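You operate a simulated robot arm through the tools that you are given. There is no shell and no other tool. Be economical: measure what you need, move in short steps, check, and stop when the job is done.

The job below is to be done with a simulated two-armed robot. You get a single attempt, and the scene is never put back.

JOB
Even the wall out with the knobs till the display shows 6.0 at all five points.
Fine: the notice over the display tells what one step does; work crosswise, never a neighbour next.

The check looks at the end state, three seconds after you hand in, the way a careful person would. Anything else that was tipped, shoved, dropped, spilled or broken makes it a failure.

ROBOT AND FRAMES
Two 7-joint arms with fingered hands on one trunk, hanging from a carriage that runs on a rail from [310, 285] to [-1147, -1055] (x, y) and turns from -5.899 to 6.109 rad about z. Base frame: it is fixed where the carriage stands at the start and does not move with it; the origin is on the floor, on the carriage's upright axis, x ahead of it, y to its left, z up. Readings come in mm, rad, newtons and seconds.
The left shoulder is at the start at [40, 176, 1345], the right one opposite. With the tool pointing down near the work surface each hand reaches from about 400 to 860 mm from the robot's upright axis, wherever it stands, measured 20 degrees to its own side. Places, roughly: cooling valve [-200, -600, 900]; drive switch [-200, -700, 1100]; halt button [-300, -700, 1200]; head heat knob [-100, -500, 1100]; knob a [600, -300, 1300]; knob b [500, -200, 1200]; knob c [600, -300, 1100]; knob d [700, -400, 1100]; knob e [700, -400, 1200]; lower clamp lever [200, -300, 1100]; run button [-200, -600, 1200]; upper clamp lever [200, -300, 1300]; wall display [300, -600, 1500]. Payload 4 kg a hand.
Tool frame (each hand has its own): the origin (TCP) lies between the finger pads and is the grasp point; the fingertips stand 30 mm ahead of it; z points along the fingers, y is the line along which they close. Largest opening 104 mm; the body of the gripper starts 35 mm behind the TCP. The gripper is a hand of 4 fingers: y runs from the thumb to the fingers, the wrist lies at [-15, -104, -178] in the tool frame, and closing takes about 1.5 s.
Orientation is that of the tool frame in the base frame, as a unit quaternion [w, x, y, z]. With the fingers straight down and the wrist toward the robot, the tool's x, y and z point along [0, 1, 0], [1, 0, 0] and [0, 0, -1] of the base frame.

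CONTROLS
- The arms move only by the tool move_arm. It takes "left_motion", "right_motion" or both (then of equal length, played together; a hand with none holds still); each is a list of rows, each a list of 7 numbers: the shift along the base's x, y, z in mm, then the turn, a rotation vector about the base's x, y, z in rad, then the gripper command, from -1 (shut) to 1 (fully open), values between in proportion. In form: [[dx, dy, dz, rx, ry, rz, hand], ...]. A call has 1 to 8 rows; each row is the pose to reach, as a shift and turn from the pose commanded when the call began. A row lasts 0.2 s, in which the tool goes at most 50 mm and 0.15 rad; a call with a longer step from one row to the next is refused whole, and so is a gripper value outside its range. A pose out of reach is approached as far as the arm can. The call stops where the force on the tool passes 40 N (or 10 N more than at its start, if that is more) or the arm is blocked; 0.2 s more then pass. Each finger travels about 153 mm/s and halts on what it meets, pressing with about 33 N; the grip force reading is that of the motor and also rises with nothing between the fingers. The clock runs only during rows and for 0.2 s after the last one: add rows that repeat a pose to give the fingers time. The reply holds the time, the measured pose of the TCP, the force on the tool along the base axes, the opening and the grip force, in the units named above and with some noise, with the torque about the TCP (base axes, N m) and any sound that the robot's microphone picked up.
- Cameras (640 x 400 px; columns grow to the right, rows downward): "scene" is now at [203, -58.7, 1626.1]; the picture's right is [-0.81, -0.59, 0.00], its down [-0.48, 0.66, -0.58] and it looks along [0.34, -0.47, -0.81] (base axes); focal length 214 px, centre (320, 200). "left" rides on the left gripper at [-61, -92, -130] in its tool frame; the picture's right is [-0.81, -0.28, 0.52], its down [0.53, -0.71, 0.46] and it looks along [0.24, 0.64, 0.72] (tool axes); focal length 275 px, centre (320, 200). "right" rides on the right gripper at [61, -92, -130] in its tool frame; the picture's right is [-0.81, 0.28, -0.52], its down [-0.53, -0.71, 0.46] and it looks along [-0.24, 0.64, 0.72] (tool axes); focal length 275 px, centre (320, 200). There is no depth. A picture from a camera that has moved, and an enlarged one, comes with that camera's place and axes in the base frame and with its lens.
- capture(camera): a new picture of that camera. No time passes.
- move_column(by): slides the trunk up (or, below 0, down) by that many mm; the arms and the scene camera ride with it, the base frame stays. It gives what a move gives, with no picture.
- drive_base(legs): drives the robot by 1 to 6 legs, each [ahead, left, turn to the left] in mm, mm and rad, along the robot's own axes; the way and the turn of a leg run together, so that a leg with both is an arc; at most 1500 mm and 3.142 rad a leg. The arms and the cameras ride along, it lands a little off, and it stops where it bumps. It keeps to its track: a leg is cut to what the track allows. It gives what a move gives.
- hand_shape(shape, hand): the hand has 4 fingers and takes this shape, open, in about a second: jaw (thumb against the fingers, like two jaws); tri (thumb and two fingers); tip (a fingertip pinch); poke (one finger out to press); point (the index stretched); flat (the hand flat); cup (the hand cupped); fist (a fist). The gripper value then closes the fingers along that shape, each until it touches; the sizes above hold for jaw. It gives what a move gives, with no picture.
- aim_head(pan, tilt): turns the head with the scene camera to pan (to the left, within 1.501 rad either way) and tilt (down, from -0.506 to 1.204), counted from straight ahead of the robot. It gives what a move gives.
- enlarge(camera, box): a new picture of the part [left, top, right, bottom] of that camera's present view, enlarged. No time passes.
- job_done(): hands the job in; it is judged then, once.

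Go step by step. Nothing tells you exact positions but the pictures and the camera data: compare them with the known pose of the tool, close in by small moves and look again before you grip or let go. The budget is 120 turns and 92 pictures, counting those below and the enlarged ones. Unless the task says otherwise, let go and move clear before handing in, and close with one line.

The tools are called after "Request:" as name(argument=value, ...) on one line, values as JSON. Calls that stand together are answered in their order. move_arm: Moves the arms, as the interface text tells. Its arguments: {"type":"object","properties":{"left_motion":{"type":"array"},"right_motion":{"type":"array"}},"required":[]} The other tools are called the same way: move_column (by) slides the trunk up or down; hand_shape (shape, hand) gives the hand a shape; drive_base (legs) drives the base; aim_head (pan, tilt) turns the head that bears the scene camera; capture (camera) takes a picture; enlarge (camera, box) takes an enlarged picture of a part of a camera's view; job_done () hands the job in.

At the start:

```text
time_s: 0.0
left_eef_pos: [458.9, -28.2, 1521.2]
left_tcp_rot: [0.0, 0.708, 0.707, 0.0]
left_wrist_force: [0.8, -0.7, -0.1]
left_moment: [-0.02, 0.03, 0.01]
left_opening: 103.6
left_gripper_force: 0.1
left_shape: jaw
right_eef_pos: [236.8, -211.7, 1421.2]
right_tcp_rot: [0.0, 0.707, 0.707, 0.0]
right_wrist_force: [-0.1, 0.0, 0.2]
right_moment: [-0.03, 0.01, -0.02]
right_opening: 103.6
right_gripper_force: 0.0
right_shape: jaw
trunk travel left (down, up): [-467.0, 296.0]
robot x, y, heading: [3.0, -0.9, -0.0]
head pan, tilt: [-0.939, 0.948]
```

scene: 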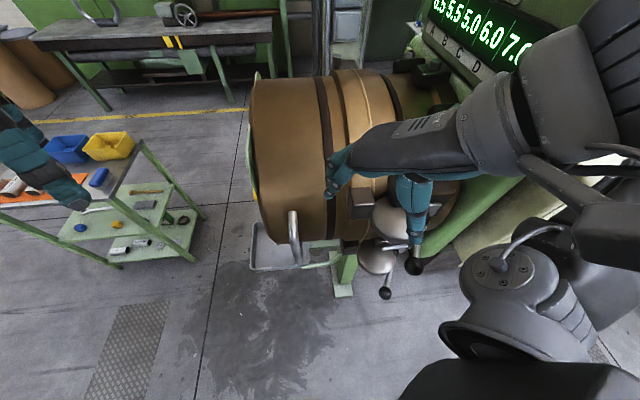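
right: 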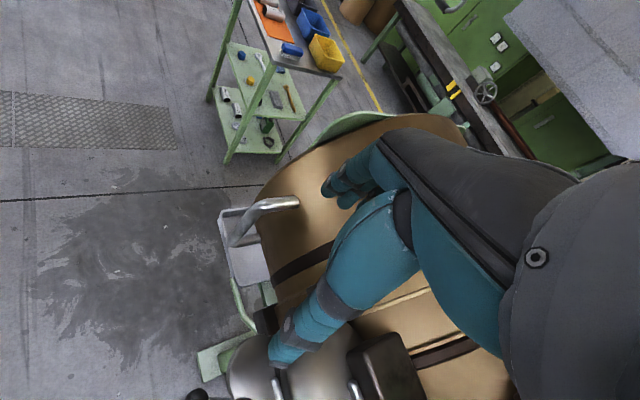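
left: 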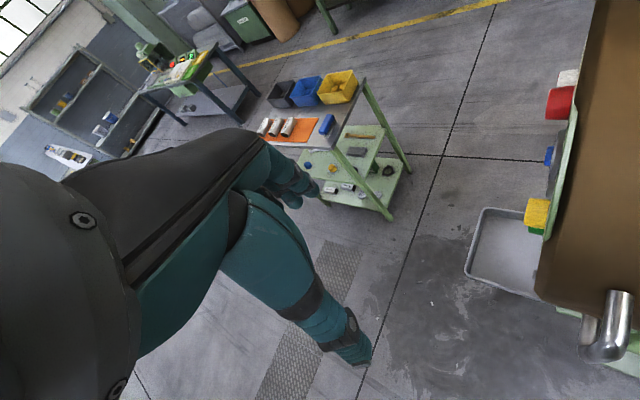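

I see the drum-like machine to the right front, its display at the picture's top. I will turn the head to the display and its notice first.

Request:
aim_head(pan=-1.3, tilt=0.3)

Request:
capture(camera="scene")

```text
time_s: 1.0
left_eef_pos: [459.1, -27.3, 1522.7]
left_tcp_rot: [0.0, 0.707, 0.707, -0.001]
left_wrist_force: [-0.9, -0.6, -0.1]
left_moment: [0.02, 0.0, 0.04]
left_opening: 103.6
left_gripper_force: 0.0
left_shape: jaw
right_eef_pos: [237.7, -211.2, 1420.2]
right_tcp_rot: [0.0, 0.707, 0.707, 0.0]
right_wrist_force: [0.4, 0.0, 0.4]
right_moment: [0.0, -0.03, -0.05]
right_opening: 103.7
right_gripper_force: 0.1
right_shape: jaw
trunk travel left (down, up): [-467.0, 296.0]
robot x, y, heading: [-2.9, 1.1, -0.001]
head pan, tilt: [-1.3, 0.3]
```

```text
88 pictures are left
camera scene: at [185.0, -90.0, 1681.8], right [-0.96, -0.27, 0.0], down [-0.08, 0.29, -0.95], along [0.26, -0.92, -0.3], focal length 214 px, centre (320, 200)
```

scene: 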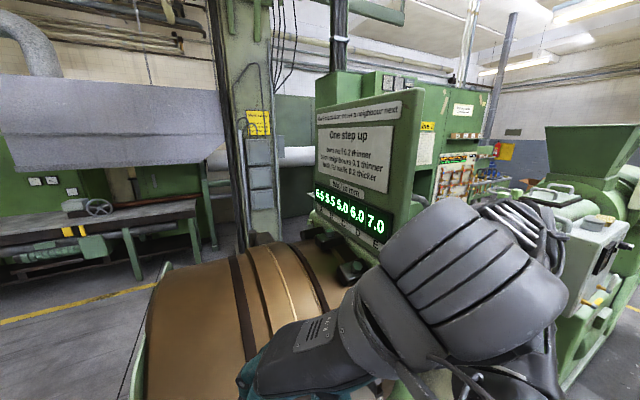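

The notice and display are in view. I enlarge them to read them.

Request:
enlarge(camera="scene", box=[305, 90, 425, 250])

Request:
enlarge(camera="scene", box=[300, 170, 400, 250])

Request:
enlarge(camera="scene", box=[230, 210, 400, 330])

```text
2.50 times, centred on (365, 170) of scene
camera zoom: at [185.0, -90.0, 1681.8], right [-0.96, -0.27, 0.0], down [-0.08, 0.29, -0.95], along [0.26, -0.92, -0.3], focal length 536 px, centre (208, 275)
```

zoom: 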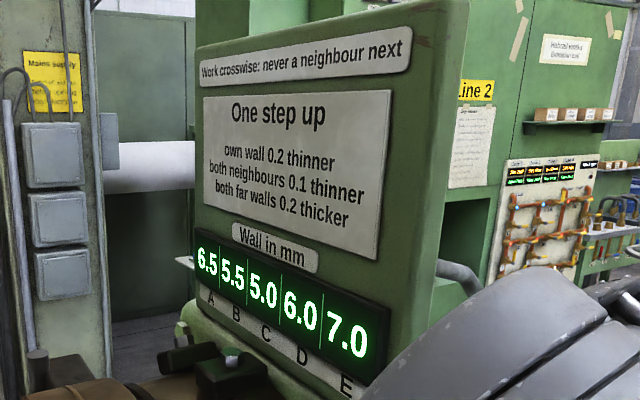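

```text
5.00 times, centred on (350, 210) of scene
camera zoom: at [185.0, -90.0, 1681.8], right [-0.96, -0.27, 0.0], down [-0.08, 0.29, -0.95], along [0.26, -0.92, -0.3], focal length 1072 px, centre (170, 150)
```

zoom: 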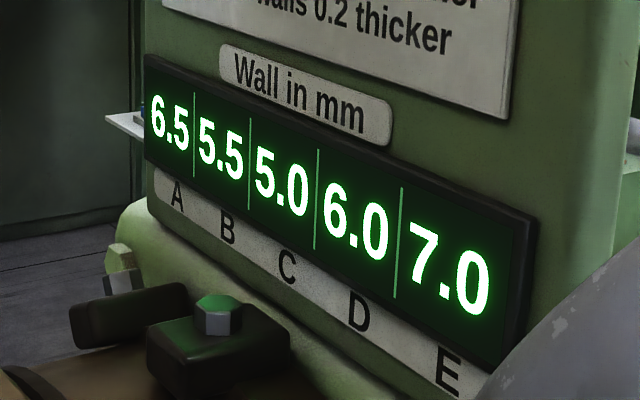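

```text
3.33 times, centred on (315, 270) of scene
camera zoom: at [185.0, -90.0, 1681.8], right [-0.96, -0.27, 0.0], down [-0.08, 0.29, -0.95], along [0.26, -0.92, -0.3], focal length 715 px, centre (337, -33)
```

zoom: 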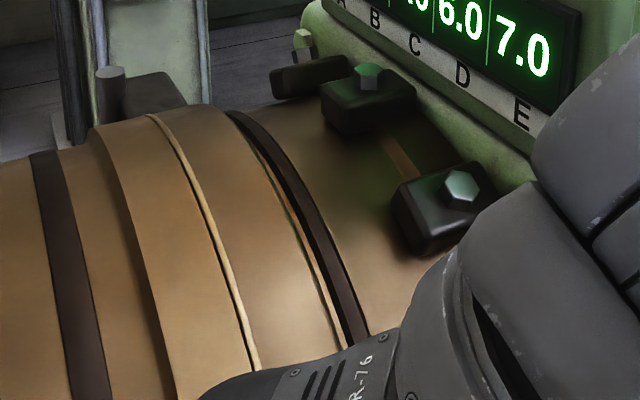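

Deviations are +0.5, −0.5, −1.0, 0, +1.0; solving the notice's matrix gives A +2, C −1, E +1, B −2, D 0, and the order A, C, E, B is crosswise throughout. The knobs seem to be on the far (+x+y) face of the drum, so I drive along the rail and look.

Request:
drive_base(legs=[[310, 285, 0]])

Request:
aim_head(pan=-1.0, tilt=0.6)

Request:
capture(camera="scene")

Request:
capture(camera="left")

```text
time_s: 3.6
left_eef_pos: [766.3, 250.6, 1521.6]
left_tcp_rot: [0.0, 0.71, 0.704, 0.001]
left_wrist_force: [-0.6, -0.1, -0.2]
left_moment: [-0.01, -0.04, 0.01]
left_opening: 103.5
left_gripper_force: 0.1
left_shape: jaw
right_eef_pos: [542.7, 69.3, 1419.2]
right_tcp_rot: [0.001, 0.71, 0.704, 0.0]
right_wrist_force: [0.6, 0.6, -0.1]
right_moment: [0.02, 0.03, 0.0]
right_opening: 103.5
right_gripper_force: 0.1
right_shape: jaw
trunk travel left (down, up): [-467.0, 296.0]
robot x, y, heading: [305.7, 283.5, -0.007]
head pan, tilt: [-1.3, 0.3]
```

```text
time_s: 4.4
left_eef_pos: [765.5, 250.8, 1523.0]
left_tcp_rot: [0.0, 0.71, 0.704, 0.0]
left_wrist_force: [-0.1, -0.4, 0.4]
left_moment: [0.01, 0.01, 0.02]
left_opening: 103.8
left_gripper_force: 0.0
left_shape: jaw
right_eef_pos: [543.7, 69.7, 1418.8]
right_tcp_rot: [0.001, 0.711, 0.704, 0.0]
right_wrist_force: [-0.9, 0.3, 1.1]
right_moment: [-0.01, 0.02, 0.03]
right_opening: 103.7
right_gripper_force: 0.0
right_shape: jaw
trunk travel left (down, up): [-467.0, 296.0]
robot x, y, heading: [306.9, 284.0, -0.007]
head pan, tilt: [-1.0, 0.6]
```

```text
84 pictures are left
camera scene: at [514.5, 206.7, 1654.5], right [-0.85, -0.53, 0.0], down [-0.3, 0.48, -0.83], along [0.44, -0.7, -0.56], focal length 214 px, centre (320, 200)
```

scene: 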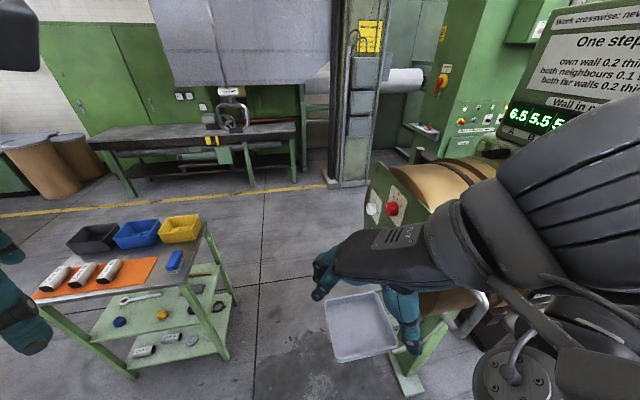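

```text
83 pictures are left
camera left: at [673.0, 191.2, 1653.0], right [-0.28, -0.81, -0.52], down [-0.71, 0.54, -0.46], along [0.65, 0.24, -0.72], focal length 275 px, centre (320, 200)
```

left: 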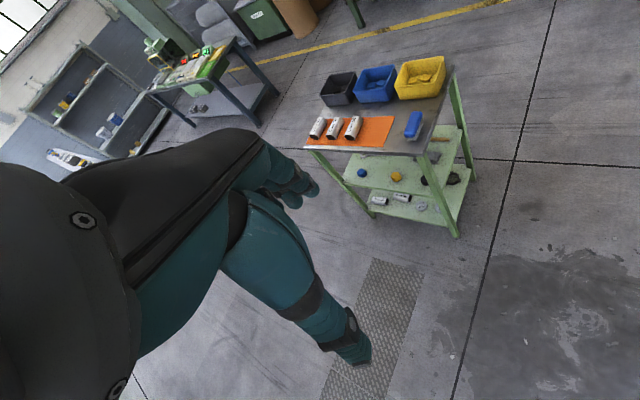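

The face carries coloured knobs (white and red seen). I turn the robot toward it part of the way.

Request:
drive_base(legs=[[0, 0, -0.5]])

Request:
aim_head(pan=-0.5, tilt=0.6)

Request:
capture(camera="scene")

Request:
capture(camera="left")

```text
time_s: 6.2
left_eef_pos: [698.7, 41.6, 1522.0]
left_tcp_rot: [-0.001, 0.858, 0.514, 0.0]
left_wrist_force: [-0.9, -0.2, 0.6]
left_moment: [-0.01, 0.01, -0.01]
left_opening: 103.5
left_gripper_force: 0.0
left_shape: jaw
right_eef_pos: [416.6, -15.8, 1420.2]
right_tcp_rot: [0.0, 0.858, 0.514, -0.001]
right_wrist_force: [0.6, -0.1, -0.2]
right_moment: [0.01, 0.03, 0.0]
right_opening: 103.6
right_gripper_force: 0.0
right_shape: jaw
trunk travel left (down, up): [-467.0, 296.0]
robot x, y, heading: [304.8, 282.8, -0.489]
head pan, tilt: [-1.0, 0.6]
```

```text
time_s: 7.2
left_eef_pos: [697.3, 40.0, 1522.1]
left_tcp_rot: [0.0, 0.858, 0.513, 0.0]
left_wrist_force: [-0.3, 0.7, 0.0]
left_moment: [0.01, 0.01, 0.03]
left_opening: 103.5
left_gripper_force: 0.1
left_shape: jaw
right_eef_pos: [417.1, -16.2, 1420.3]
right_tcp_rot: [0.0, 0.858, 0.513, 0.0]
right_wrist_force: [0.5, 0.7, 0.1]
right_moment: [0.01, -0.01, 0.0]
right_opening: 103.4
right_gripper_force: 0.0
right_shape: jaw
trunk travel left (down, up): [-467.0, 296.0]
robot x, y, heading: [303.8, 281.2, -0.495]
head pan, tilt: [-0.499, 0.6]
```

```text
82 pictures are left
camera scene: at [496.8, 133.3, 1654.4], right [-0.84, -0.55, 0.0], down [-0.31, 0.47, -0.83], along [0.45, -0.69, -0.56], focal length 214 px, centre (320, 200)
```

scene: 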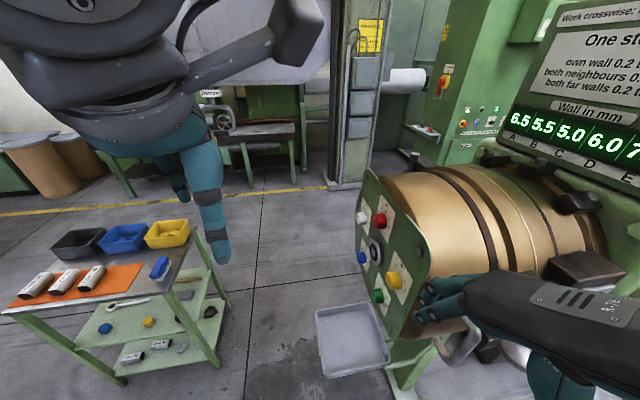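

```text
81 pictures are left
camera left: at [588.1, 31.4, 1653.0], right [-0.63, -0.58, -0.52], down [-0.38, 0.81, -0.46], along [0.68, -0.09, -0.72], focal length 275 px, centre (320, 200)
```

left: 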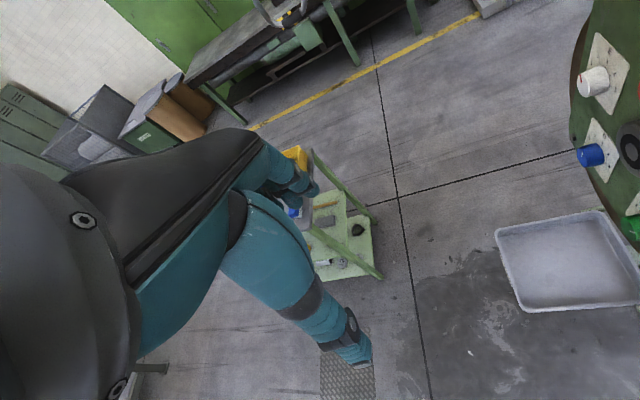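

Five coloured knobs on the octagonal face. I enlarge to read labels.

Request:
enlarge(camera="scene", box=[340, 170, 450, 330])

Request:
enlarge(camera="left", box=[550, 10, 640, 260])

```text
2.50 times, centred on (395, 250) of scene
camera zoom: at [496.8, 133.3, 1654.4], right [-0.84, -0.55, 0.0], down [-0.31, 0.47, -0.83], along [0.45, -0.69, -0.56], focal length 536 px, centre (132, 75)
```

zoom: 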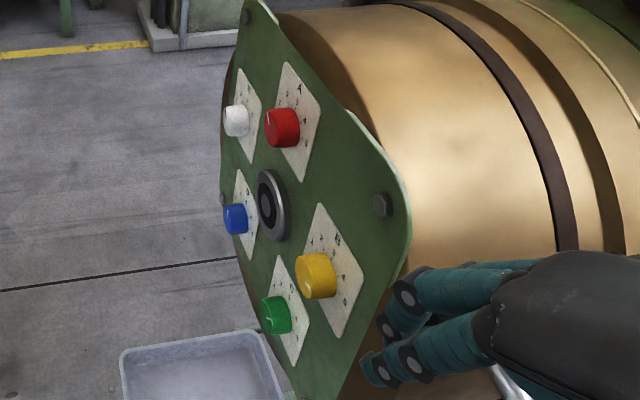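

```text
1.60 times, centred on (595, 135) of left
camera zoom: at [588.1, 31.4, 1653.0], right [-0.63, -0.58, -0.52], down [-0.38, 0.81, -0.46], along [0.68, -0.09, -0.72], focal length 440 px, centre (-120, 304)
```

zoom: 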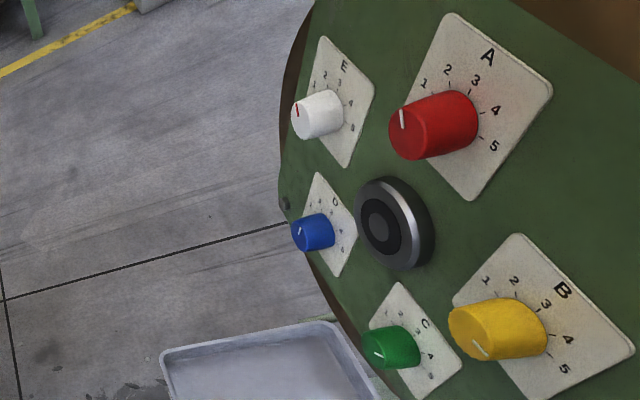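

I located the face: normal about (0.735, 0.678, 0), centre about (609, −319, 1151), knobs on a 129 mm circle, A on top, lettered clockwise seen from the front; scales 1–5 clockwise. I turn the robot further so the left arm can point at the face.

Request:
drive_base(legs=[[0, 0, -0.85]])

Request:
aim_head(pan=0.4, tilt=0.6)

Request:
capture(camera="scene")

```text
time_s: 9.8
left_eef_pos: [386.9, -170.7, 1522.8]
left_tcp_rot: [0.0, 0.993, 0.116, 0.0]
left_wrist_force: [-0.2, 0.7, -0.4]
left_moment: [0.01, 0.0, 0.01]
left_opening: 103.5
left_gripper_force: 0.0
left_shape: jaw
right_eef_pos: [157.0, 2.0, 1419.9]
right_tcp_rot: [0.001, 0.993, 0.117, 0.0]
right_wrist_force: [1.0, 0.9, 0.1]
right_moment: [-0.03, -0.01, -0.01]
right_opening: 103.7
right_gripper_force: 0.1
right_shape: jaw
trunk travel left (down, up): [-467.0, 296.0]
robot x, y, heading: [304.7, 285.9, -1.335]
head pan, tilt: [-0.499, 0.6]
```

```text
time_s: 10.9
left_eef_pos: [386.1, -170.0, 1522.5]
left_tcp_rot: [0.001, 0.993, 0.117, 0.0]
left_wrist_force: [-0.4, 0.4, 0.4]
left_moment: [0.0, -0.03, 0.0]
left_opening: 103.5
left_gripper_force: 0.2
left_shape: jaw
right_eef_pos: [156.4, 1.8, 1419.8]
right_tcp_rot: [0.0, 0.993, 0.117, 0.0]
right_wrist_force: [0.3, 0.5, 0.2]
right_moment: [0.0, -0.01, 0.02]
right_opening: 103.8
right_gripper_force: 0.0
right_shape: jaw
trunk travel left (down, up): [-467.0, 296.0]
robot x, y, heading: [309.6, 286.0, -1.338]
head pan, tilt: [0.4, 0.6]
```

```text
78 pictures are left
camera scene: at [396.8, 55.9, 1654.4], right [-0.81, -0.59, 0.0], down [-0.33, 0.46, -0.83], along [0.49, -0.67, -0.56], focal length 214 px, centre (320, 200)
```

scene: 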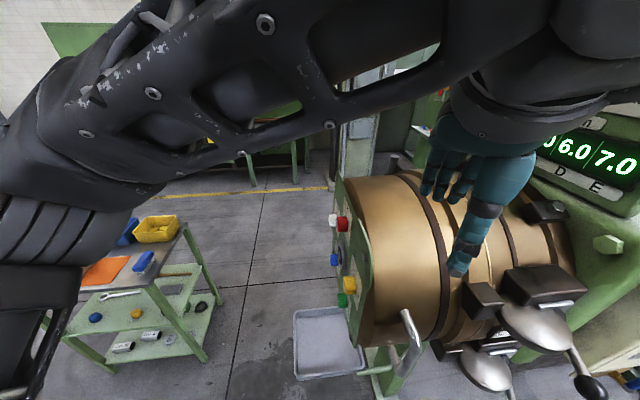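

The left hand hangs above the drum; I bring it out in front of the face along the normal at height first.

Request:
move_arm(left_motion=[[36, 33, 0, 0, 0, 0, 1], [72, 66, 0, 0, 0, 0, 1], [108, 99, 0, 0, 0, 0, 1], [144, 132, 0, 0, 0, 0, 1], [180, 165, 0, 0, 0, 0, 1], [216, 198, 0, 0, 0, 0, 1], [252, 231, 0, 0, 0, 0, 1], [288, 264, 0, 0, 0, 0, 1]])

```text
time_s: 12.8
left_eef_pos: [674.1, 95.9, 1520.1]
left_tcp_rot: [-0.001, 0.993, 0.116, -0.001]
left_wrist_force: [-0.1, -0.3, -0.1]
left_moment: [0.02, 0.01, 0.0]
left_opening: 103.8
left_gripper_force: 0.1
left_shape: jaw
right_eef_pos: [157.3, 2.0, 1419.3]
right_tcp_rot: [0.001, 0.993, 0.117, -0.001]
right_wrist_force: [-0.4, -0.5, -0.3]
right_moment: [0.01, -0.02, 0.0]
right_opening: 103.9
right_gripper_force: 0.1
right_shape: jaw
trunk travel left (down, up): [-467.0, 296.0]
robot x, y, heading: [309.0, 283.1, -1.34]
head pan, tilt: [0.4, 0.6]
```

Hand is clear in front of the face. I now reorient it so the fingers point into the face, approaching a station about 200 mm before knob A.

Request:
move_arm(left_motion=[[5, -12, -12, -0.0662, 0.1243, 0.0357, 1], [10, -25, -25, -0.1324, 0.2486, 0.0714, 1], [15, -37, -37, -0.1986, 0.3729, 0.1071, 1], [20, -50, -50, -0.2648, 0.4972, 0.1428, 1], [25, -62, -62, -0.331, 0.6215, 0.1785, 1], [30, -75, -75, -0.3972, 0.7458, 0.2142, 1], [35, -87, -87, -0.4634, 0.8701, 0.2499, 1], [40, -100, -100, -0.5296, 0.9944, 0.2856, 1]])

Request:
move_arm(left_motion=[[7, -30, -23, -0.0359, 0.0674, 0.0193, 1], [14, -60, -46, -0.0717, 0.1348, 0.0387, 1], [21, -90, -70, -0.1076, 0.2022, 0.058, 1], [28, -120, -93, -0.1434, 0.2696, 0.0773, 1], [35, -150, -116, -0.1793, 0.337, 0.0966, 1], [42, -179, -140, -0.2151, 0.4042, 0.1159, 1], [42, -179, -140, -0.2151, 0.4042, 0.1159, 1]])

Request:
capture(camera="left")

Request:
capture(camera="scene")

```text
time_s: 14.6
left_eef_pos: [712.3, -5.3, 1422.0]
left_tcp_rot: [0.195, 0.814, 0.231, -0.496]
left_wrist_force: [0.2, 0.2, 0.3]
left_moment: [0.01, 0.01, 0.04]
left_opening: 103.5
left_gripper_force: 0.0
left_shape: jaw
right_eef_pos: [156.7, 2.3, 1419.8]
right_tcp_rot: [0.0, 0.993, 0.117, 0.0]
right_wrist_force: [-0.2, -0.6, -0.6]
right_moment: [0.0, 0.0, -0.02]
right_opening: 103.5
right_gripper_force: 0.1
right_shape: jaw
trunk travel left (down, up): [-467.0, 296.0]
robot x, y, heading: [306.0, 281.1, -1.335]
head pan, tilt: [0.4, 0.6]
```

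```text
time_s: 16.1
left_eef_pos: [756.4, -187.1, 1282.2]
left_tcp_rot: [-0.257, -0.658, -0.258, 0.659]
left_wrist_force: [-0.6, 0.0, -0.1]
left_moment: [-0.02, 0.02, -0.01]
left_opening: 103.6
left_gripper_force: 0.0
left_shape: jaw
right_eef_pos: [157.5, 2.1, 1419.4]
right_tcp_rot: [0.0, 0.993, 0.117, 0.0]
right_wrist_force: [-0.8, 0.4, 0.0]
right_moment: [-0.04, -0.02, -0.01]
right_opening: 103.6
right_gripper_force: 0.1
right_shape: jaw
trunk travel left (down, up): [-467.0, 296.0]
robot x, y, heading: [307.1, 280.8, -1.336]
head pan, tilt: [0.4, 0.6]
```

```text
77 pictures are left
camera left: at [789.9, -30.6, 1343.3], right [-0.57, -0.15, 0.81], down [-0.82, 0.21, -0.53], along [-0.09, -0.97, -0.24], focal length 275 px, centre (320, 200)
```

left: 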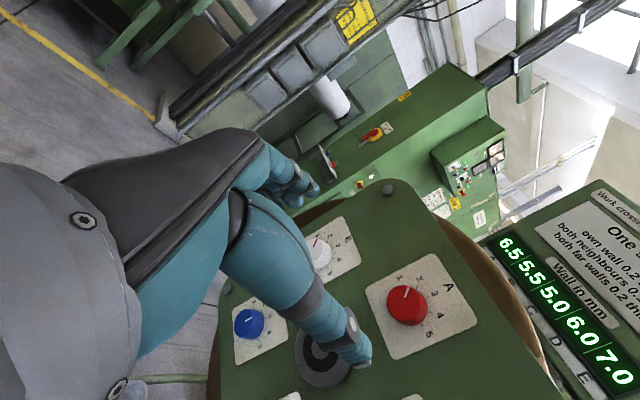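

```text
76 pictures are left
camera scene: at [397.0, 55.9, 1654.4], right [-0.81, -0.59, 0.0], down [-0.33, 0.46, -0.83], along [0.49, -0.66, -0.56], focal length 214 px, centre (320, 200)
```

scene: 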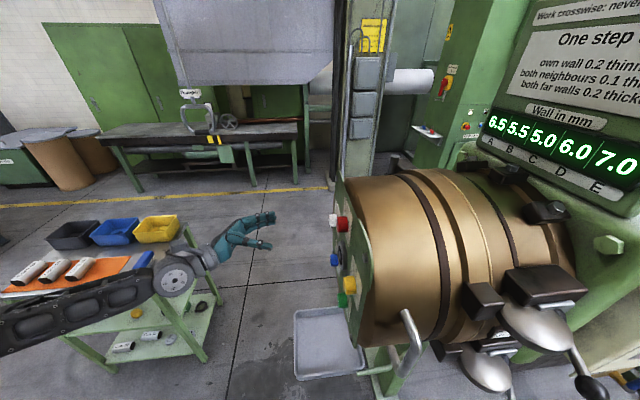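

The pose is right and both the display and scales are visible. I enlarge to read the pointers.

Request:
enlarge(camera="left", box=[345, 230, 505, 380])

Request:
enlarge(camera="left", box=[220, 210, 380, 370])

Request:
enlarge(camera="scene", box=[310, 170, 420, 330])

```text
2.67 times, centred on (425, 305) of left
camera zoom: at [789.9, -30.6, 1343.3], right [-0.57, -0.15, 0.81], down [-0.82, 0.21, -0.53], along [-0.09, -0.97, -0.24], focal length 734 px, centre (40, -80)
```

zoom: 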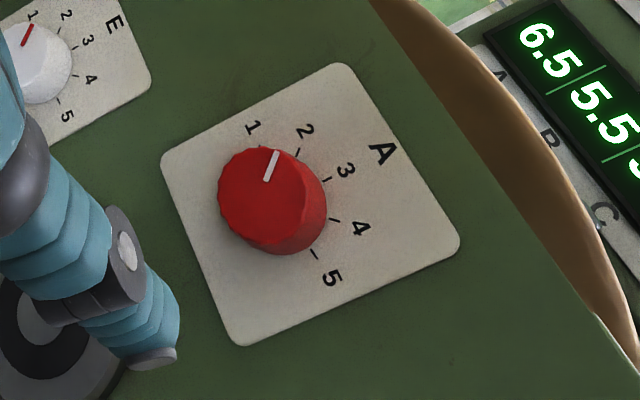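

```text
2.50 times, centred on (300, 290) of left
camera zoom: at [789.9, -30.6, 1343.3], right [-0.57, -0.15, 0.81], down [-0.82, 0.21, -0.53], along [-0.09, -0.97, -0.24], focal length 688 px, centre (370, -25)
```

zoom: 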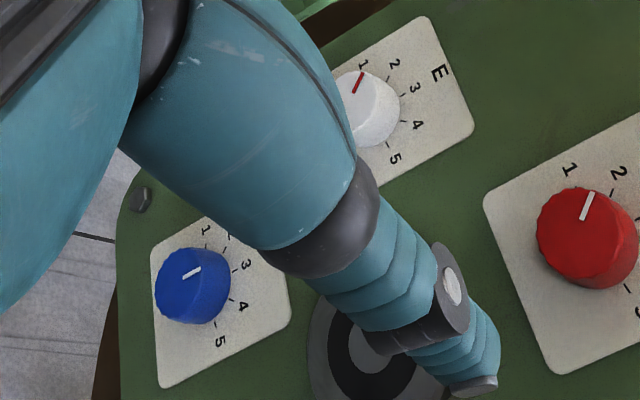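

```text
2.50 times, centred on (365, 250) of scene
camera zoom: at [397.0, 55.9, 1654.4], right [-0.81, -0.59, 0.0], down [-0.33, 0.46, -0.83], along [0.49, -0.66, -0.56], focal length 536 px, centre (208, 75)
```

zoom: 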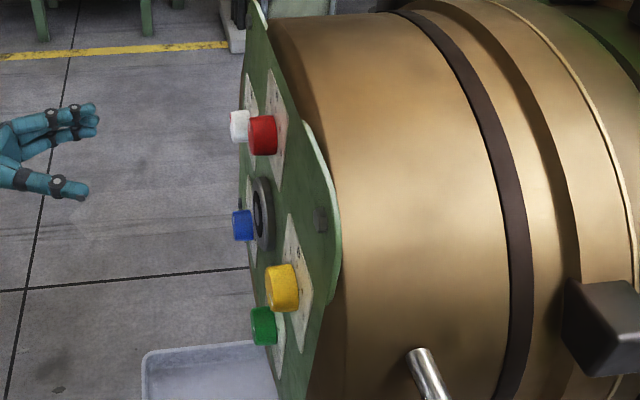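

Pointers: A at 2, E at 2, D at 3, with 40° per step. The hand is already lined up with A, so I approach along the normal by 130 mm and look again.

Request:
move_arm(left_motion=[[-32, -30, 0, 0, 0, 0, 1], [-64, -59, 0, 0, 0, 0, 1], [-96, -88, 0, 0, 0, 0, 1], [-96, -88, 0, 0, 0, 0, 1]])

Request:
capture(camera="left")

Request:
enlarge(camera="scene", box=[270, 170, 380, 330])

```text
time_s: 17.1
left_eef_pos: [659.9, -274.5, 1281.3]
left_tcp_rot: [-0.257, -0.658, -0.259, 0.659]
left_wrist_force: [-0.5, -0.1, -0.3]
left_moment: [-0.07, 0.0, -0.02]
left_opening: 103.8
left_gripper_force: 0.1
left_shape: jaw
right_eef_pos: [156.7, 2.3, 1420.2]
right_tcp_rot: [0.0, 0.993, 0.118, 0.0]
right_wrist_force: [0.0, 0.4, -0.1]
right_moment: [0.01, -0.04, -0.01]
right_opening: 103.4
right_gripper_force: 0.0
right_shape: jaw
trunk travel left (down, up): [-467.0, 296.0]
robot x, y, heading: [311.0, 280.2, -1.336]
head pan, tilt: [0.4, 0.6]
```

```text
72 pictures are left
camera left: at [693.1, -118.3, 1342.9], right [-0.57, -0.15, 0.81], down [-0.82, 0.22, -0.53], along [-0.09, -0.96, -0.24], focal length 275 px, centre (320, 200)
```

left: 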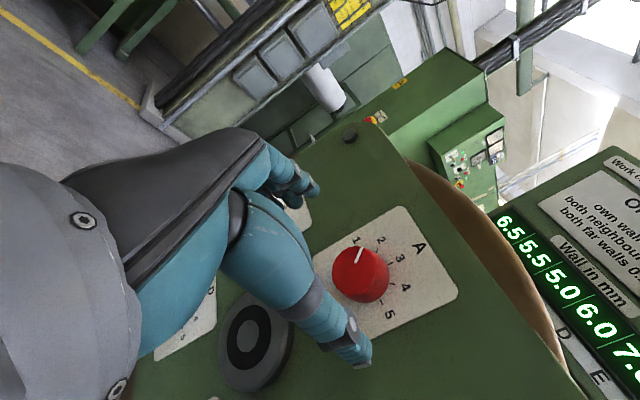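

```text
2.50 times, centred on (325, 250) of scene
camera zoom: at [396.9, 56.0, 1654.4], right [-0.81, -0.59, 0.0], down [-0.33, 0.46, -0.83], along [0.49, -0.66, -0.56], focal length 536 px, centre (308, 75)
```

zoom: 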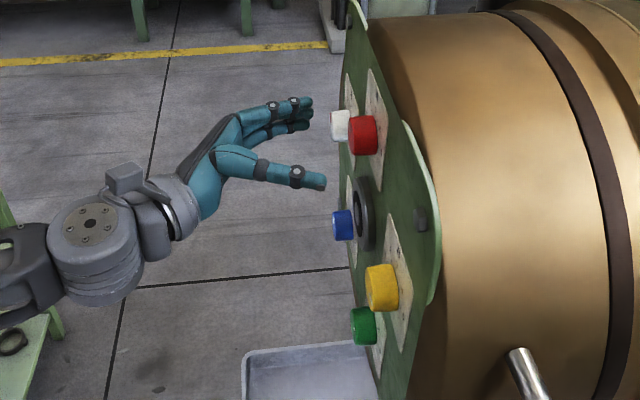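

Triangulating again puts A's cap about 13 mm deeper than I thought. I pre-turn the hand −20° and go in around the knob, still open.

Request:
move_arm(left_motion=[[5, -5, -1, 0.0855, 0.0789, 0, 1], [5, -5, -1, 0.171, 0.1577, 0, 1], [5, -5, -1, 0.2565, 0.2366, 0, 1], [-15, -23, -1, 0.2565, 0.2366, 0, 1], [-35, -42, -1, 0.2565, 0.2366, 0, 1], [-43, -49, -1, 0.2565, 0.2366, 0, 1], [-47, -53, -1, 0.2565, 0.2366, 0, 1], [-47, -53, -1, 0.2565, 0.2366, 0, 1]])

Request:
capture(camera="left")

Request:
enlarge(camera="scene", box=[290, 190, 390, 290])

```text
time_s: 18.9
left_eef_pos: [620.4, -322.6, 1278.3]
left_tcp_rot: [-0.141, -0.604, -0.372, 0.691]
left_wrist_force: [25.8, 28.8, 1.9]
left_moment: [0.56, -0.55, 1.36]
left_opening: 100.6
left_gripper_force: 0.0
left_shape: jaw
right_eef_pos: [160.4, 4.9, 1417.9]
right_tcp_rot: [-0.001, 0.993, 0.119, 0.002]
right_wrist_force: [0.4, -0.4, 0.2]
right_moment: [0.02, 0.02, 0.0]
right_opening: 103.6
right_gripper_force: 0.1
right_shape: jaw
trunk travel left (down, up): [-467.0, 296.0]
robot x, y, heading: [308.7, 280.1, -1.334]
head pan, tilt: [0.4, 0.6]
```

```text
70 pictures are left
camera left: at [670.2, -185.8, 1367.9], right [-0.37, -0.37, 0.85], down [-0.91, 0.31, -0.26], along [-0.17, -0.87, -0.45], focal length 275 px, centre (320, 200)
```

left: 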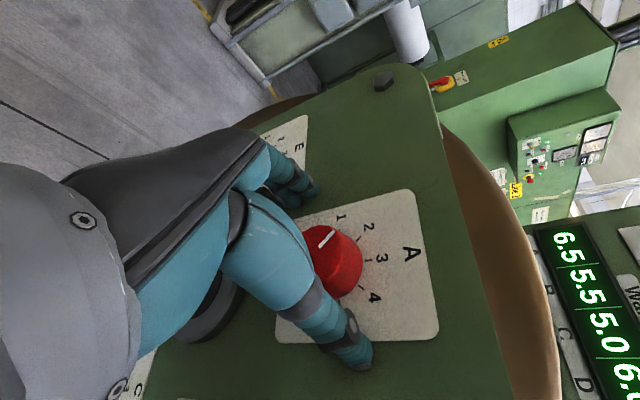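

```text
4.00 times, centred on (340, 240) of scene
camera zoom: at [399.2, 58.2, 1654.0], right [-0.8, -0.59, 0.0], down [-0.33, 0.46, -0.82], along [0.49, -0.66, -0.57], focal length 858 px, centre (240, 40)
```

zoom: 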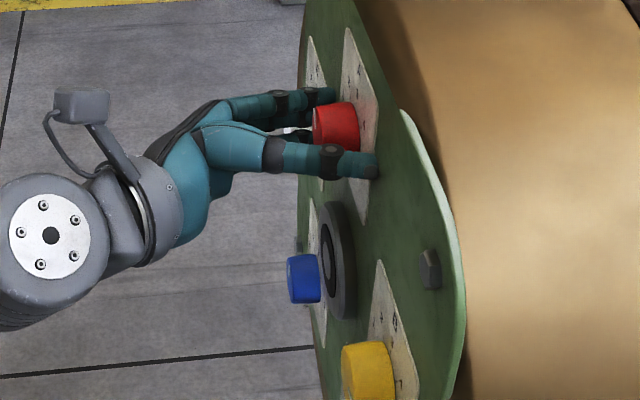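

The fingertips just touched the plate, so the plate lies about 6 mm nearer than I figured. I back off a little and recentre.

Request:
move_arm(left_motion=[[4, 10, 3, 0, 0, 0, 1], [4, 10, 3, 0, 0, 0, 1]])

```text
time_s: 19.6
left_eef_pos: [616.5, -315.5, 1283.3]
left_tcp_rot: [-0.136, -0.606, -0.367, 0.693]
left_wrist_force: [4.5, 3.3, -0.4]
left_moment: [0.13, -0.14, 0.38]
left_opening: 104.1
left_gripper_force: 0.1
left_shape: jaw
right_eef_pos: [156.7, 3.1, 1420.4]
right_tcp_rot: [0.0, 0.993, 0.116, 0.0]
right_wrist_force: [-0.5, 0.8, 0.0]
right_moment: [0.0, -0.01, -0.01]
right_opening: 103.3
right_gripper_force: 0.1
right_shape: jaw
trunk travel left (down, up): [-467.0, 296.0]
robot x, y, heading: [307.9, 286.1, -1.34]
head pan, tilt: [0.4, 0.6]
```

Still a slight touch; I back off 5 mm more and then close on the knob.

Request:
move_arm(left_motion=[[5, 2, -1, 0, 0, 0, 1], [5, 2, -1, 0, 0, 0, 0.3], [5, 2, -1, 0, 0, 0, -0.2], [5, 2, -1, 0, 0, 0, -0.6], [5, 2, -1, 0, 0, 0, -0.6], [5, 2, -1, 0, 0, 0, -0.6]])

Request:
capture(camera="left")

Request:
enlarge(camera="scene", box=[290, 190, 390, 290])

```text
time_s: 20.9
left_eef_pos: [621.7, -313.1, 1281.3]
left_tcp_rot: [-0.138, -0.604, -0.367, 0.694]
left_wrist_force: [-0.9, 5.4, 4.3]
left_moment: [-0.07, 0.08, -0.16]
left_opening: 31.7
left_gripper_force: 33.1
left_shape: jaw
right_eef_pos: [156.4, 2.6, 1420.4]
right_tcp_rot: [0.0, 0.993, 0.117, 0.0]
right_wrist_force: [0.1, 0.1, 0.3]
right_moment: [0.0, -0.01, 0.01]
right_opening: 103.7
right_gripper_force: 0.1
right_shape: jaw
trunk travel left (down, up): [-467.0, 296.0]
robot x, y, heading: [308.9, 282.5, -1.337]
head pan, tilt: [0.4, 0.6]
```

```text
68 pictures are left
camera left: at [673.5, -175.4, 1371.4], right [-0.37, -0.36, 0.86], down [-0.91, 0.32, -0.26], along [-0.18, -0.87, -0.45], focal length 275 px, centre (320, 200)
```

left: 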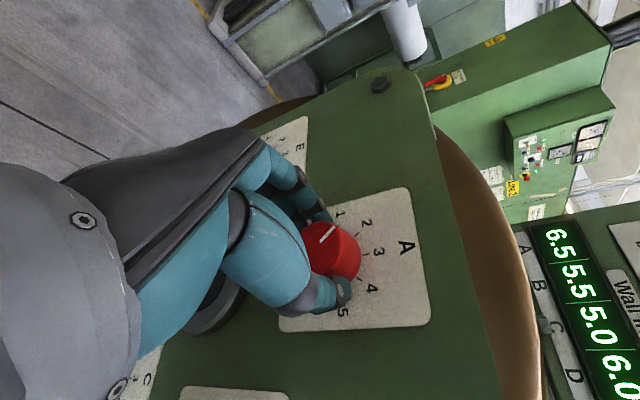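

```text
4.00 times, centred on (340, 240) of scene
camera zoom: at [396.8, 56.2, 1654.4], right [-0.81, -0.59, 0.0], down [-0.33, 0.46, -0.82], along [0.49, -0.66, -0.57], focal length 858 px, centre (240, 40)
```

zoom: 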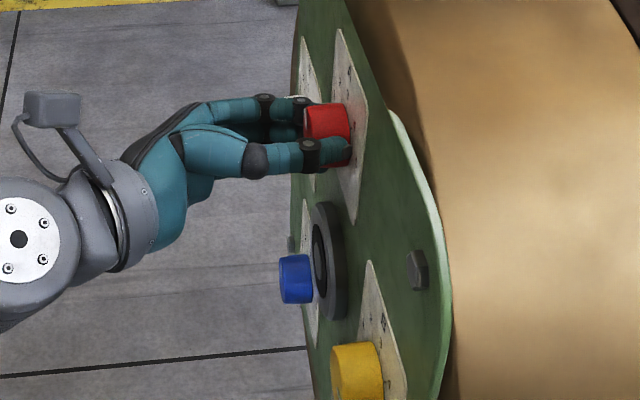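

Gripped, but the knob sits about 6–8 mm above the grasp centre. I open slightly, recentre and close again.

Request:
move_arm(left_motion=[[0, 0, 0, 0, 0, 0, 0.2], [0, 0, 0, 0, 0, 0, 0.2], [-1, 1, 7, 0, 0, 0, 0.2], [-1, 1, 7, 0, 0, 0, -0.2], [-1, 1, 7, 0, 0, 0, -0.6], [-1, 1, 7, 0, 0, 0, -0.6], [-1, 1, 7, 0, 0, 0, -0.6]])

Request:
capture(camera="left")

```text
time_s: 22.6
left_eef_pos: [622.1, -313.4, 1289.3]
left_tcp_rot: [-0.139, -0.604, -0.368, 0.693]
left_wrist_force: [-0.3, 0.0, 0.4]
left_moment: [-0.08, 0.02, -0.01]
left_opening: 30.5
left_gripper_force: 33.6
left_shape: jaw
right_eef_pos: [157.9, 1.8, 1420.2]
right_tcp_rot: [0.0, 0.993, 0.116, 0.0]
right_wrist_force: [-0.3, 0.6, 0.5]
right_moment: [-0.03, 0.01, 0.03]
right_opening: 103.3
right_gripper_force: 0.0
right_shape: jaw
trunk travel left (down, up): [-467.0, 296.0]
robot x, y, heading: [307.8, 283.6, -1.337]
head pan, tilt: [0.4, 0.6]
```

```text
66 pictures are left
camera left: at [673.3, -175.5, 1378.9], right [-0.37, -0.37, 0.86], down [-0.91, 0.32, -0.26], along [-0.18, -0.87, -0.45], focal length 275 px, centre (320, 200)
```

left: 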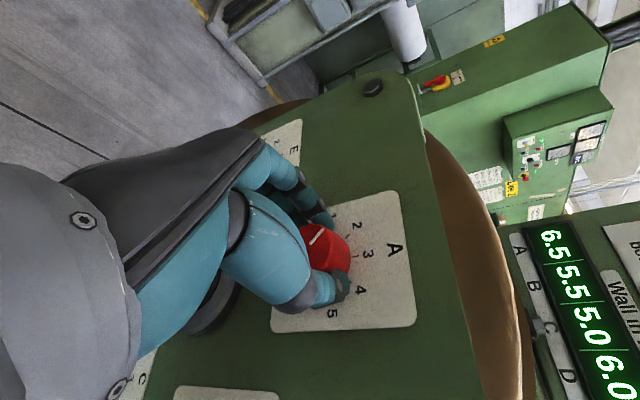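

Well centred with no side load. Now I turn A by one step clockwise (40°).

Request:
move_arm(left_motion=[[0, 0, 0, -0.103, -0.095, 0, -0.6], [0, 0, 0, -0.205, -0.189, 0, -0.6], [0, 0, 0, -0.308, -0.284, 0, -0.6], [0, 0, 0, -0.41, -0.378, 0, -0.6], [0, 0, 0, -0.513, -0.473, 0, -0.6], [0, 0, 0, -0.513, -0.473, 0, -0.6]])

Request:
capture(camera="left")

Request:
enlarge(camera="scene", box=[460, 70, 640, 200])

```text
time_s: 23.9
left_eef_pos: [620.9, -309.6, 1289.4]
left_tcp_rot: [0.367, 0.695, 0.14, -0.603]
left_wrist_force: [-2.5, 11.5, -6.6]
left_moment: [0.13, -0.07, -0.35]
left_opening: 30.2
left_gripper_force: 33.1
left_shape: jaw
right_eef_pos: [156.1, 4.4, 1419.2]
right_tcp_rot: [-0.001, 0.993, 0.117, 0.0]
right_wrist_force: [0.6, -0.3, 0.1]
right_moment: [0.01, -0.02, -0.02]
right_opening: 103.6
right_gripper_force: 0.0
right_shape: jaw
trunk travel left (down, up): [-467.0, 296.0]
robot x, y, heading: [306.6, 283.3, -1.336]
head pan, tilt: [0.4, 0.6]
```

```text
65 pictures are left
camera left: at [643.8, -143.0, 1315.0], right [-0.74, 0.04, 0.67], down [-0.67, 0.05, -0.74], along [-0.07, -1.0, -0.01], focal length 275 px, centre (320, 200)
```

left: 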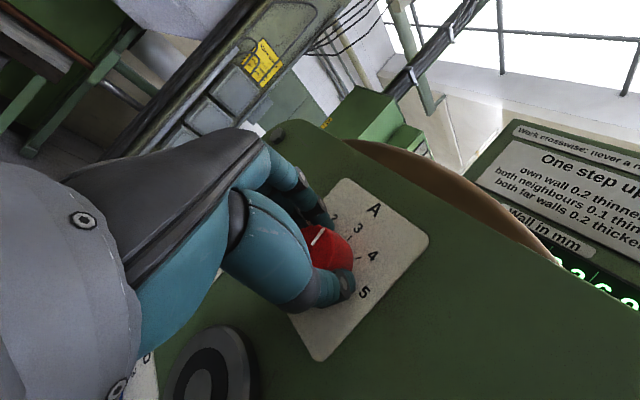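

```text
3.08 times, centred on (550, 135) of scene
camera zoom: at [396.6, 57.0, 1653.9], right [-0.81, -0.59, 0.0], down [-0.34, 0.46, -0.82], along [0.49, -0.66, -0.57], focal length 660 px, centre (-388, 400)
```

zoom: 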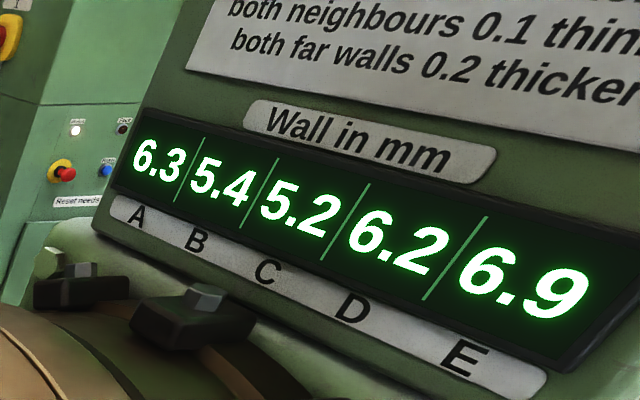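

One step registered exactly as noted (6.3, 5.4, 5.2, 6.2, 6.9). I open, turn the hand back and regrip A.

Request:
move_arm(left_motion=[[0, 0, 0, 0, 0, 0, 0.4], [0, 0, 0, 0, 0, 0, 0.4], [0, 0, 0, 0.103, 0.095, 0, 0.4], [0, 0, 0, 0.205, 0.189, 0, 0.4], [0, 0, 0, 0.308, 0.284, 0, 0.4], [0, 0, 0, 0.41, 0.378, 0, 0.4], [0, 0, 0, 0.513, 0.473, 0, 0.4], [0, 0, 0, 0.513, 0.473, 0, 0.4]])

Request:
move_arm(left_motion=[[0, 0, 0, 0, 0, 0, 0], [0, 0, 0, 0, 0, 0, -0.6], [0, 0, 0, 0, 0, 0, -0.6], [0, 0, 0, 0, 0, 0, -0.6], [0, 0, 0, 0, 0, 0, -0.6]])

Request:
capture(camera="left")

```text
time_s: 25.8
left_eef_pos: [622.2, -313.3, 1289.9]
left_tcp_rot: [-0.139, -0.604, -0.368, 0.693]
left_wrist_force: [-1.3, 0.1, -0.3]
left_moment: [-0.02, -0.01, 0.01]
left_opening: 72.5
left_gripper_force: 0.1
left_shape: jaw
right_eef_pos: [156.4, 1.2, 1419.8]
right_tcp_rot: [0.0, 0.993, 0.116, 0.0]
right_wrist_force: [0.0, 0.3, 0.5]
right_moment: [0.02, -0.02, -0.03]
right_opening: 103.2
right_gripper_force: 0.0
right_shape: jaw
trunk travel left (down, up): [-467.0, 296.0]
robot x, y, heading: [307.9, 284.6, -1.338]
head pan, tilt: [0.4, 0.6]
```

```text
time_s: 26.9
left_eef_pos: [620.6, -312.5, 1290.3]
left_tcp_rot: [-0.138, -0.604, -0.368, 0.693]
left_wrist_force: [-0.2, -2.9, -1.3]
left_moment: [0.0, -0.04, 0.08]
left_opening: 28.7
left_gripper_force: 33.1
left_shape: jaw
right_eef_pos: [155.8, 1.6, 1420.6]
right_tcp_rot: [0.0, 0.993, 0.117, 0.001]
right_wrist_force: [-0.9, -0.4, 0.6]
right_moment: [-0.01, 0.03, 0.0]
right_opening: 103.8
right_gripper_force: 0.0
right_shape: jaw
trunk travel left (down, up): [-467.0, 296.0]
robot x, y, heading: [305.3, 283.9, -1.336]
head pan, tilt: [0.4, 0.6]
```

```text
63 pictures are left
camera left: at [672.3, -175.8, 1379.4], right [-0.37, -0.37, 0.86], down [-0.91, 0.32, -0.26], along [-0.18, -0.87, -0.45], focal length 275 px, centre (320, 200)
```

left: 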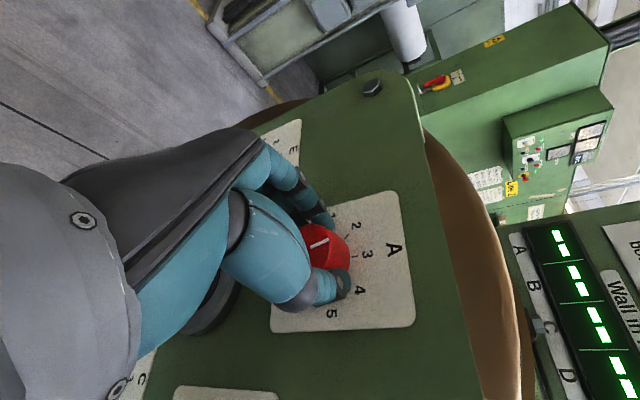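

The display now shows dashes, so I look at it with the scene camera before going on.

Request:
enlarge(camera="scene", box=[400, 40, 640, 200])

Request:
enlarge(camera="left", box=[290, 180, 430, 340])

```text
2.50 times, centred on (520, 120) of scene
camera zoom: at [396.9, 55.8, 1654.5], right [-0.81, -0.59, 0.0], down [-0.33, 0.46, -0.83], along [0.49, -0.66, -0.56], focal length 536 px, centre (-180, 400)
```

zoom: 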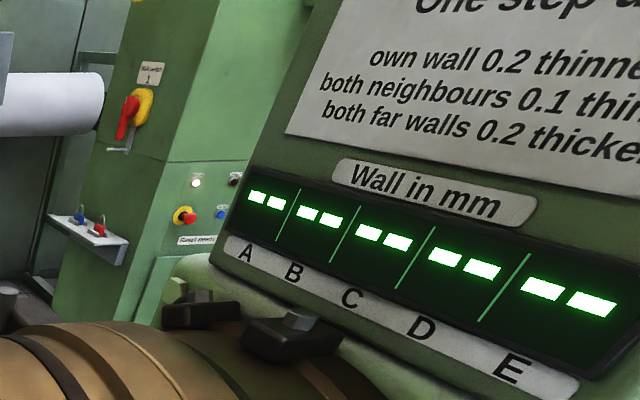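

```text
2.50 times, centred on (360, 260) of left
camera zoom: at [672.3, -175.8, 1379.4], right [-0.37, -0.37, 0.86], down [-0.91, 0.32, -0.26], along [-0.18, -0.87, -0.45], focal length 688 px, centre (220, 50)
```

zoom: 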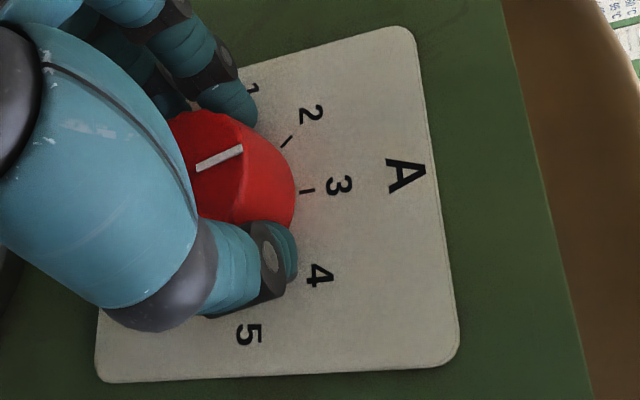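

A's pointer sits at about 3 and the display is perhaps re-measuring. I hold for a second and look again.

Request:
move_arm(left_motion=[[0, 0, 0, 0, 0, 0, -0.6], [0, 0, 0, 0, 0, 0, -0.6], [0, 0, 0, 0, 0, 0, -0.6], [0, 0, 0, 0, 0, 0, -0.6], [0, 0, 0, 0, 0, 0, -0.6], [0, 0, 0, 0, 0, 0, -0.6]])

Request:
capture(camera="scene")

```text
time_s: 28.4
left_eef_pos: [620.6, -312.9, 1290.1]
left_tcp_rot: [-0.139, -0.603, -0.368, 0.694]
left_wrist_force: [-0.6, -2.7, -0.1]
left_moment: [0.02, -0.03, 0.06]
left_opening: 29.0
left_gripper_force: 33.3
left_shape: jaw
right_eef_pos: [157.4, 2.7, 1419.6]
right_tcp_rot: [0.0, 0.993, 0.117, 0.0]
right_wrist_force: [0.9, -1.2, 0.1]
right_moment: [0.01, 0.01, 0.01]
right_opening: 103.6
right_gripper_force: 0.0
right_shape: jaw
trunk travel left (down, up): [-467.0, 296.0]
robot x, y, heading: [308.0, 281.3, -1.342]
head pan, tilt: [0.4, 0.6]
```

```text
60 pictures are left
camera scene: at [396.9, 55.8, 1654.5], right [-0.81, -0.59, 0.0], down [-0.33, 0.46, -0.83], along [0.49, -0.66, -0.56], focal length 214 px, centre (320, 200)
```

scene: 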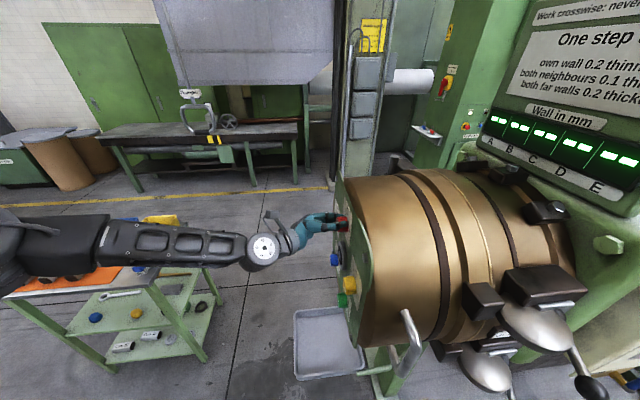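

Still dashes. I open the hand off the knob to see whether the display returns once the knob is free.

Request:
move_arm(left_motion=[[0, 0, 0, 0, 0, 0, 0.4], [0, 0, 0, 0, 0, 0, 0.4], [0, 0, 0, 0, 0, 0, 0.4], [0, 0, 0, 0, 0, 0, 0.4], [0, 0, 0, 0, 0, 0, 0.4]])

Request:
enlarge(camera="left", box=[290, 180, 430, 340])

Request:
enlarge(camera="scene", box=[400, 40, 640, 200])

```text
time_s: 29.6
left_eef_pos: [620.2, -312.7, 1288.9]
left_tcp_rot: [-0.139, -0.602, -0.369, 0.694]
left_wrist_force: [-0.3, 0.4, 0.0]
left_moment: [-0.01, -0.01, 0.0]
left_opening: 72.5
left_gripper_force: 0.1
left_shape: jaw
right_eef_pos: [156.6, 3.1, 1421.1]
right_tcp_rot: [0.0, 0.993, 0.117, 0.001]
right_wrist_force: [0.0, 0.6, 0.6]
right_moment: [0.0, 0.01, -0.03]
right_opening: 103.7
right_gripper_force: 0.1
right_shape: jaw
trunk travel left (down, up): [-467.0, 296.0]
robot x, y, heading: [308.4, 282.3, -1.337]
head pan, tilt: [0.4, 0.6]
```

```text
2.50 times, centred on (360, 260) of left
camera zoom: at [672.3, -175.6, 1379.3], right [-0.37, -0.37, 0.86], down [-0.91, 0.32, -0.26], along [-0.18, -0.87, -0.45], focal length 688 px, centre (220, 50)
```

zoom: 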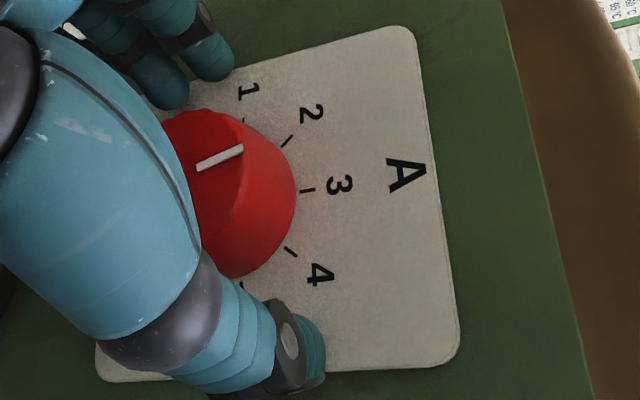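

```text
2.50 times, centred on (520, 120) of scene
camera zoom: at [396.9, 56.0, 1654.4], right [-0.81, -0.59, 0.0], down [-0.33, 0.46, -0.83], along [0.49, -0.66, -0.56], focal length 536 px, centre (-180, 400)
```

zoom: 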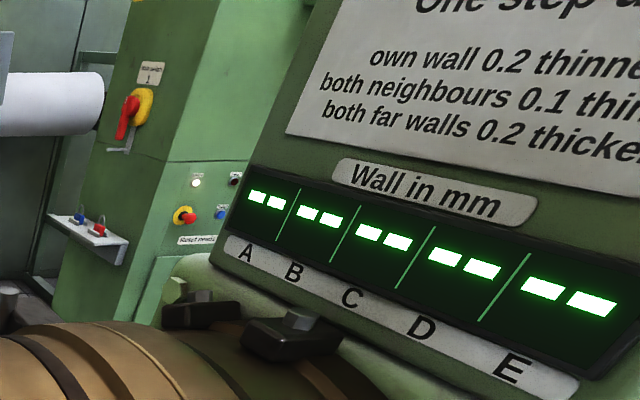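

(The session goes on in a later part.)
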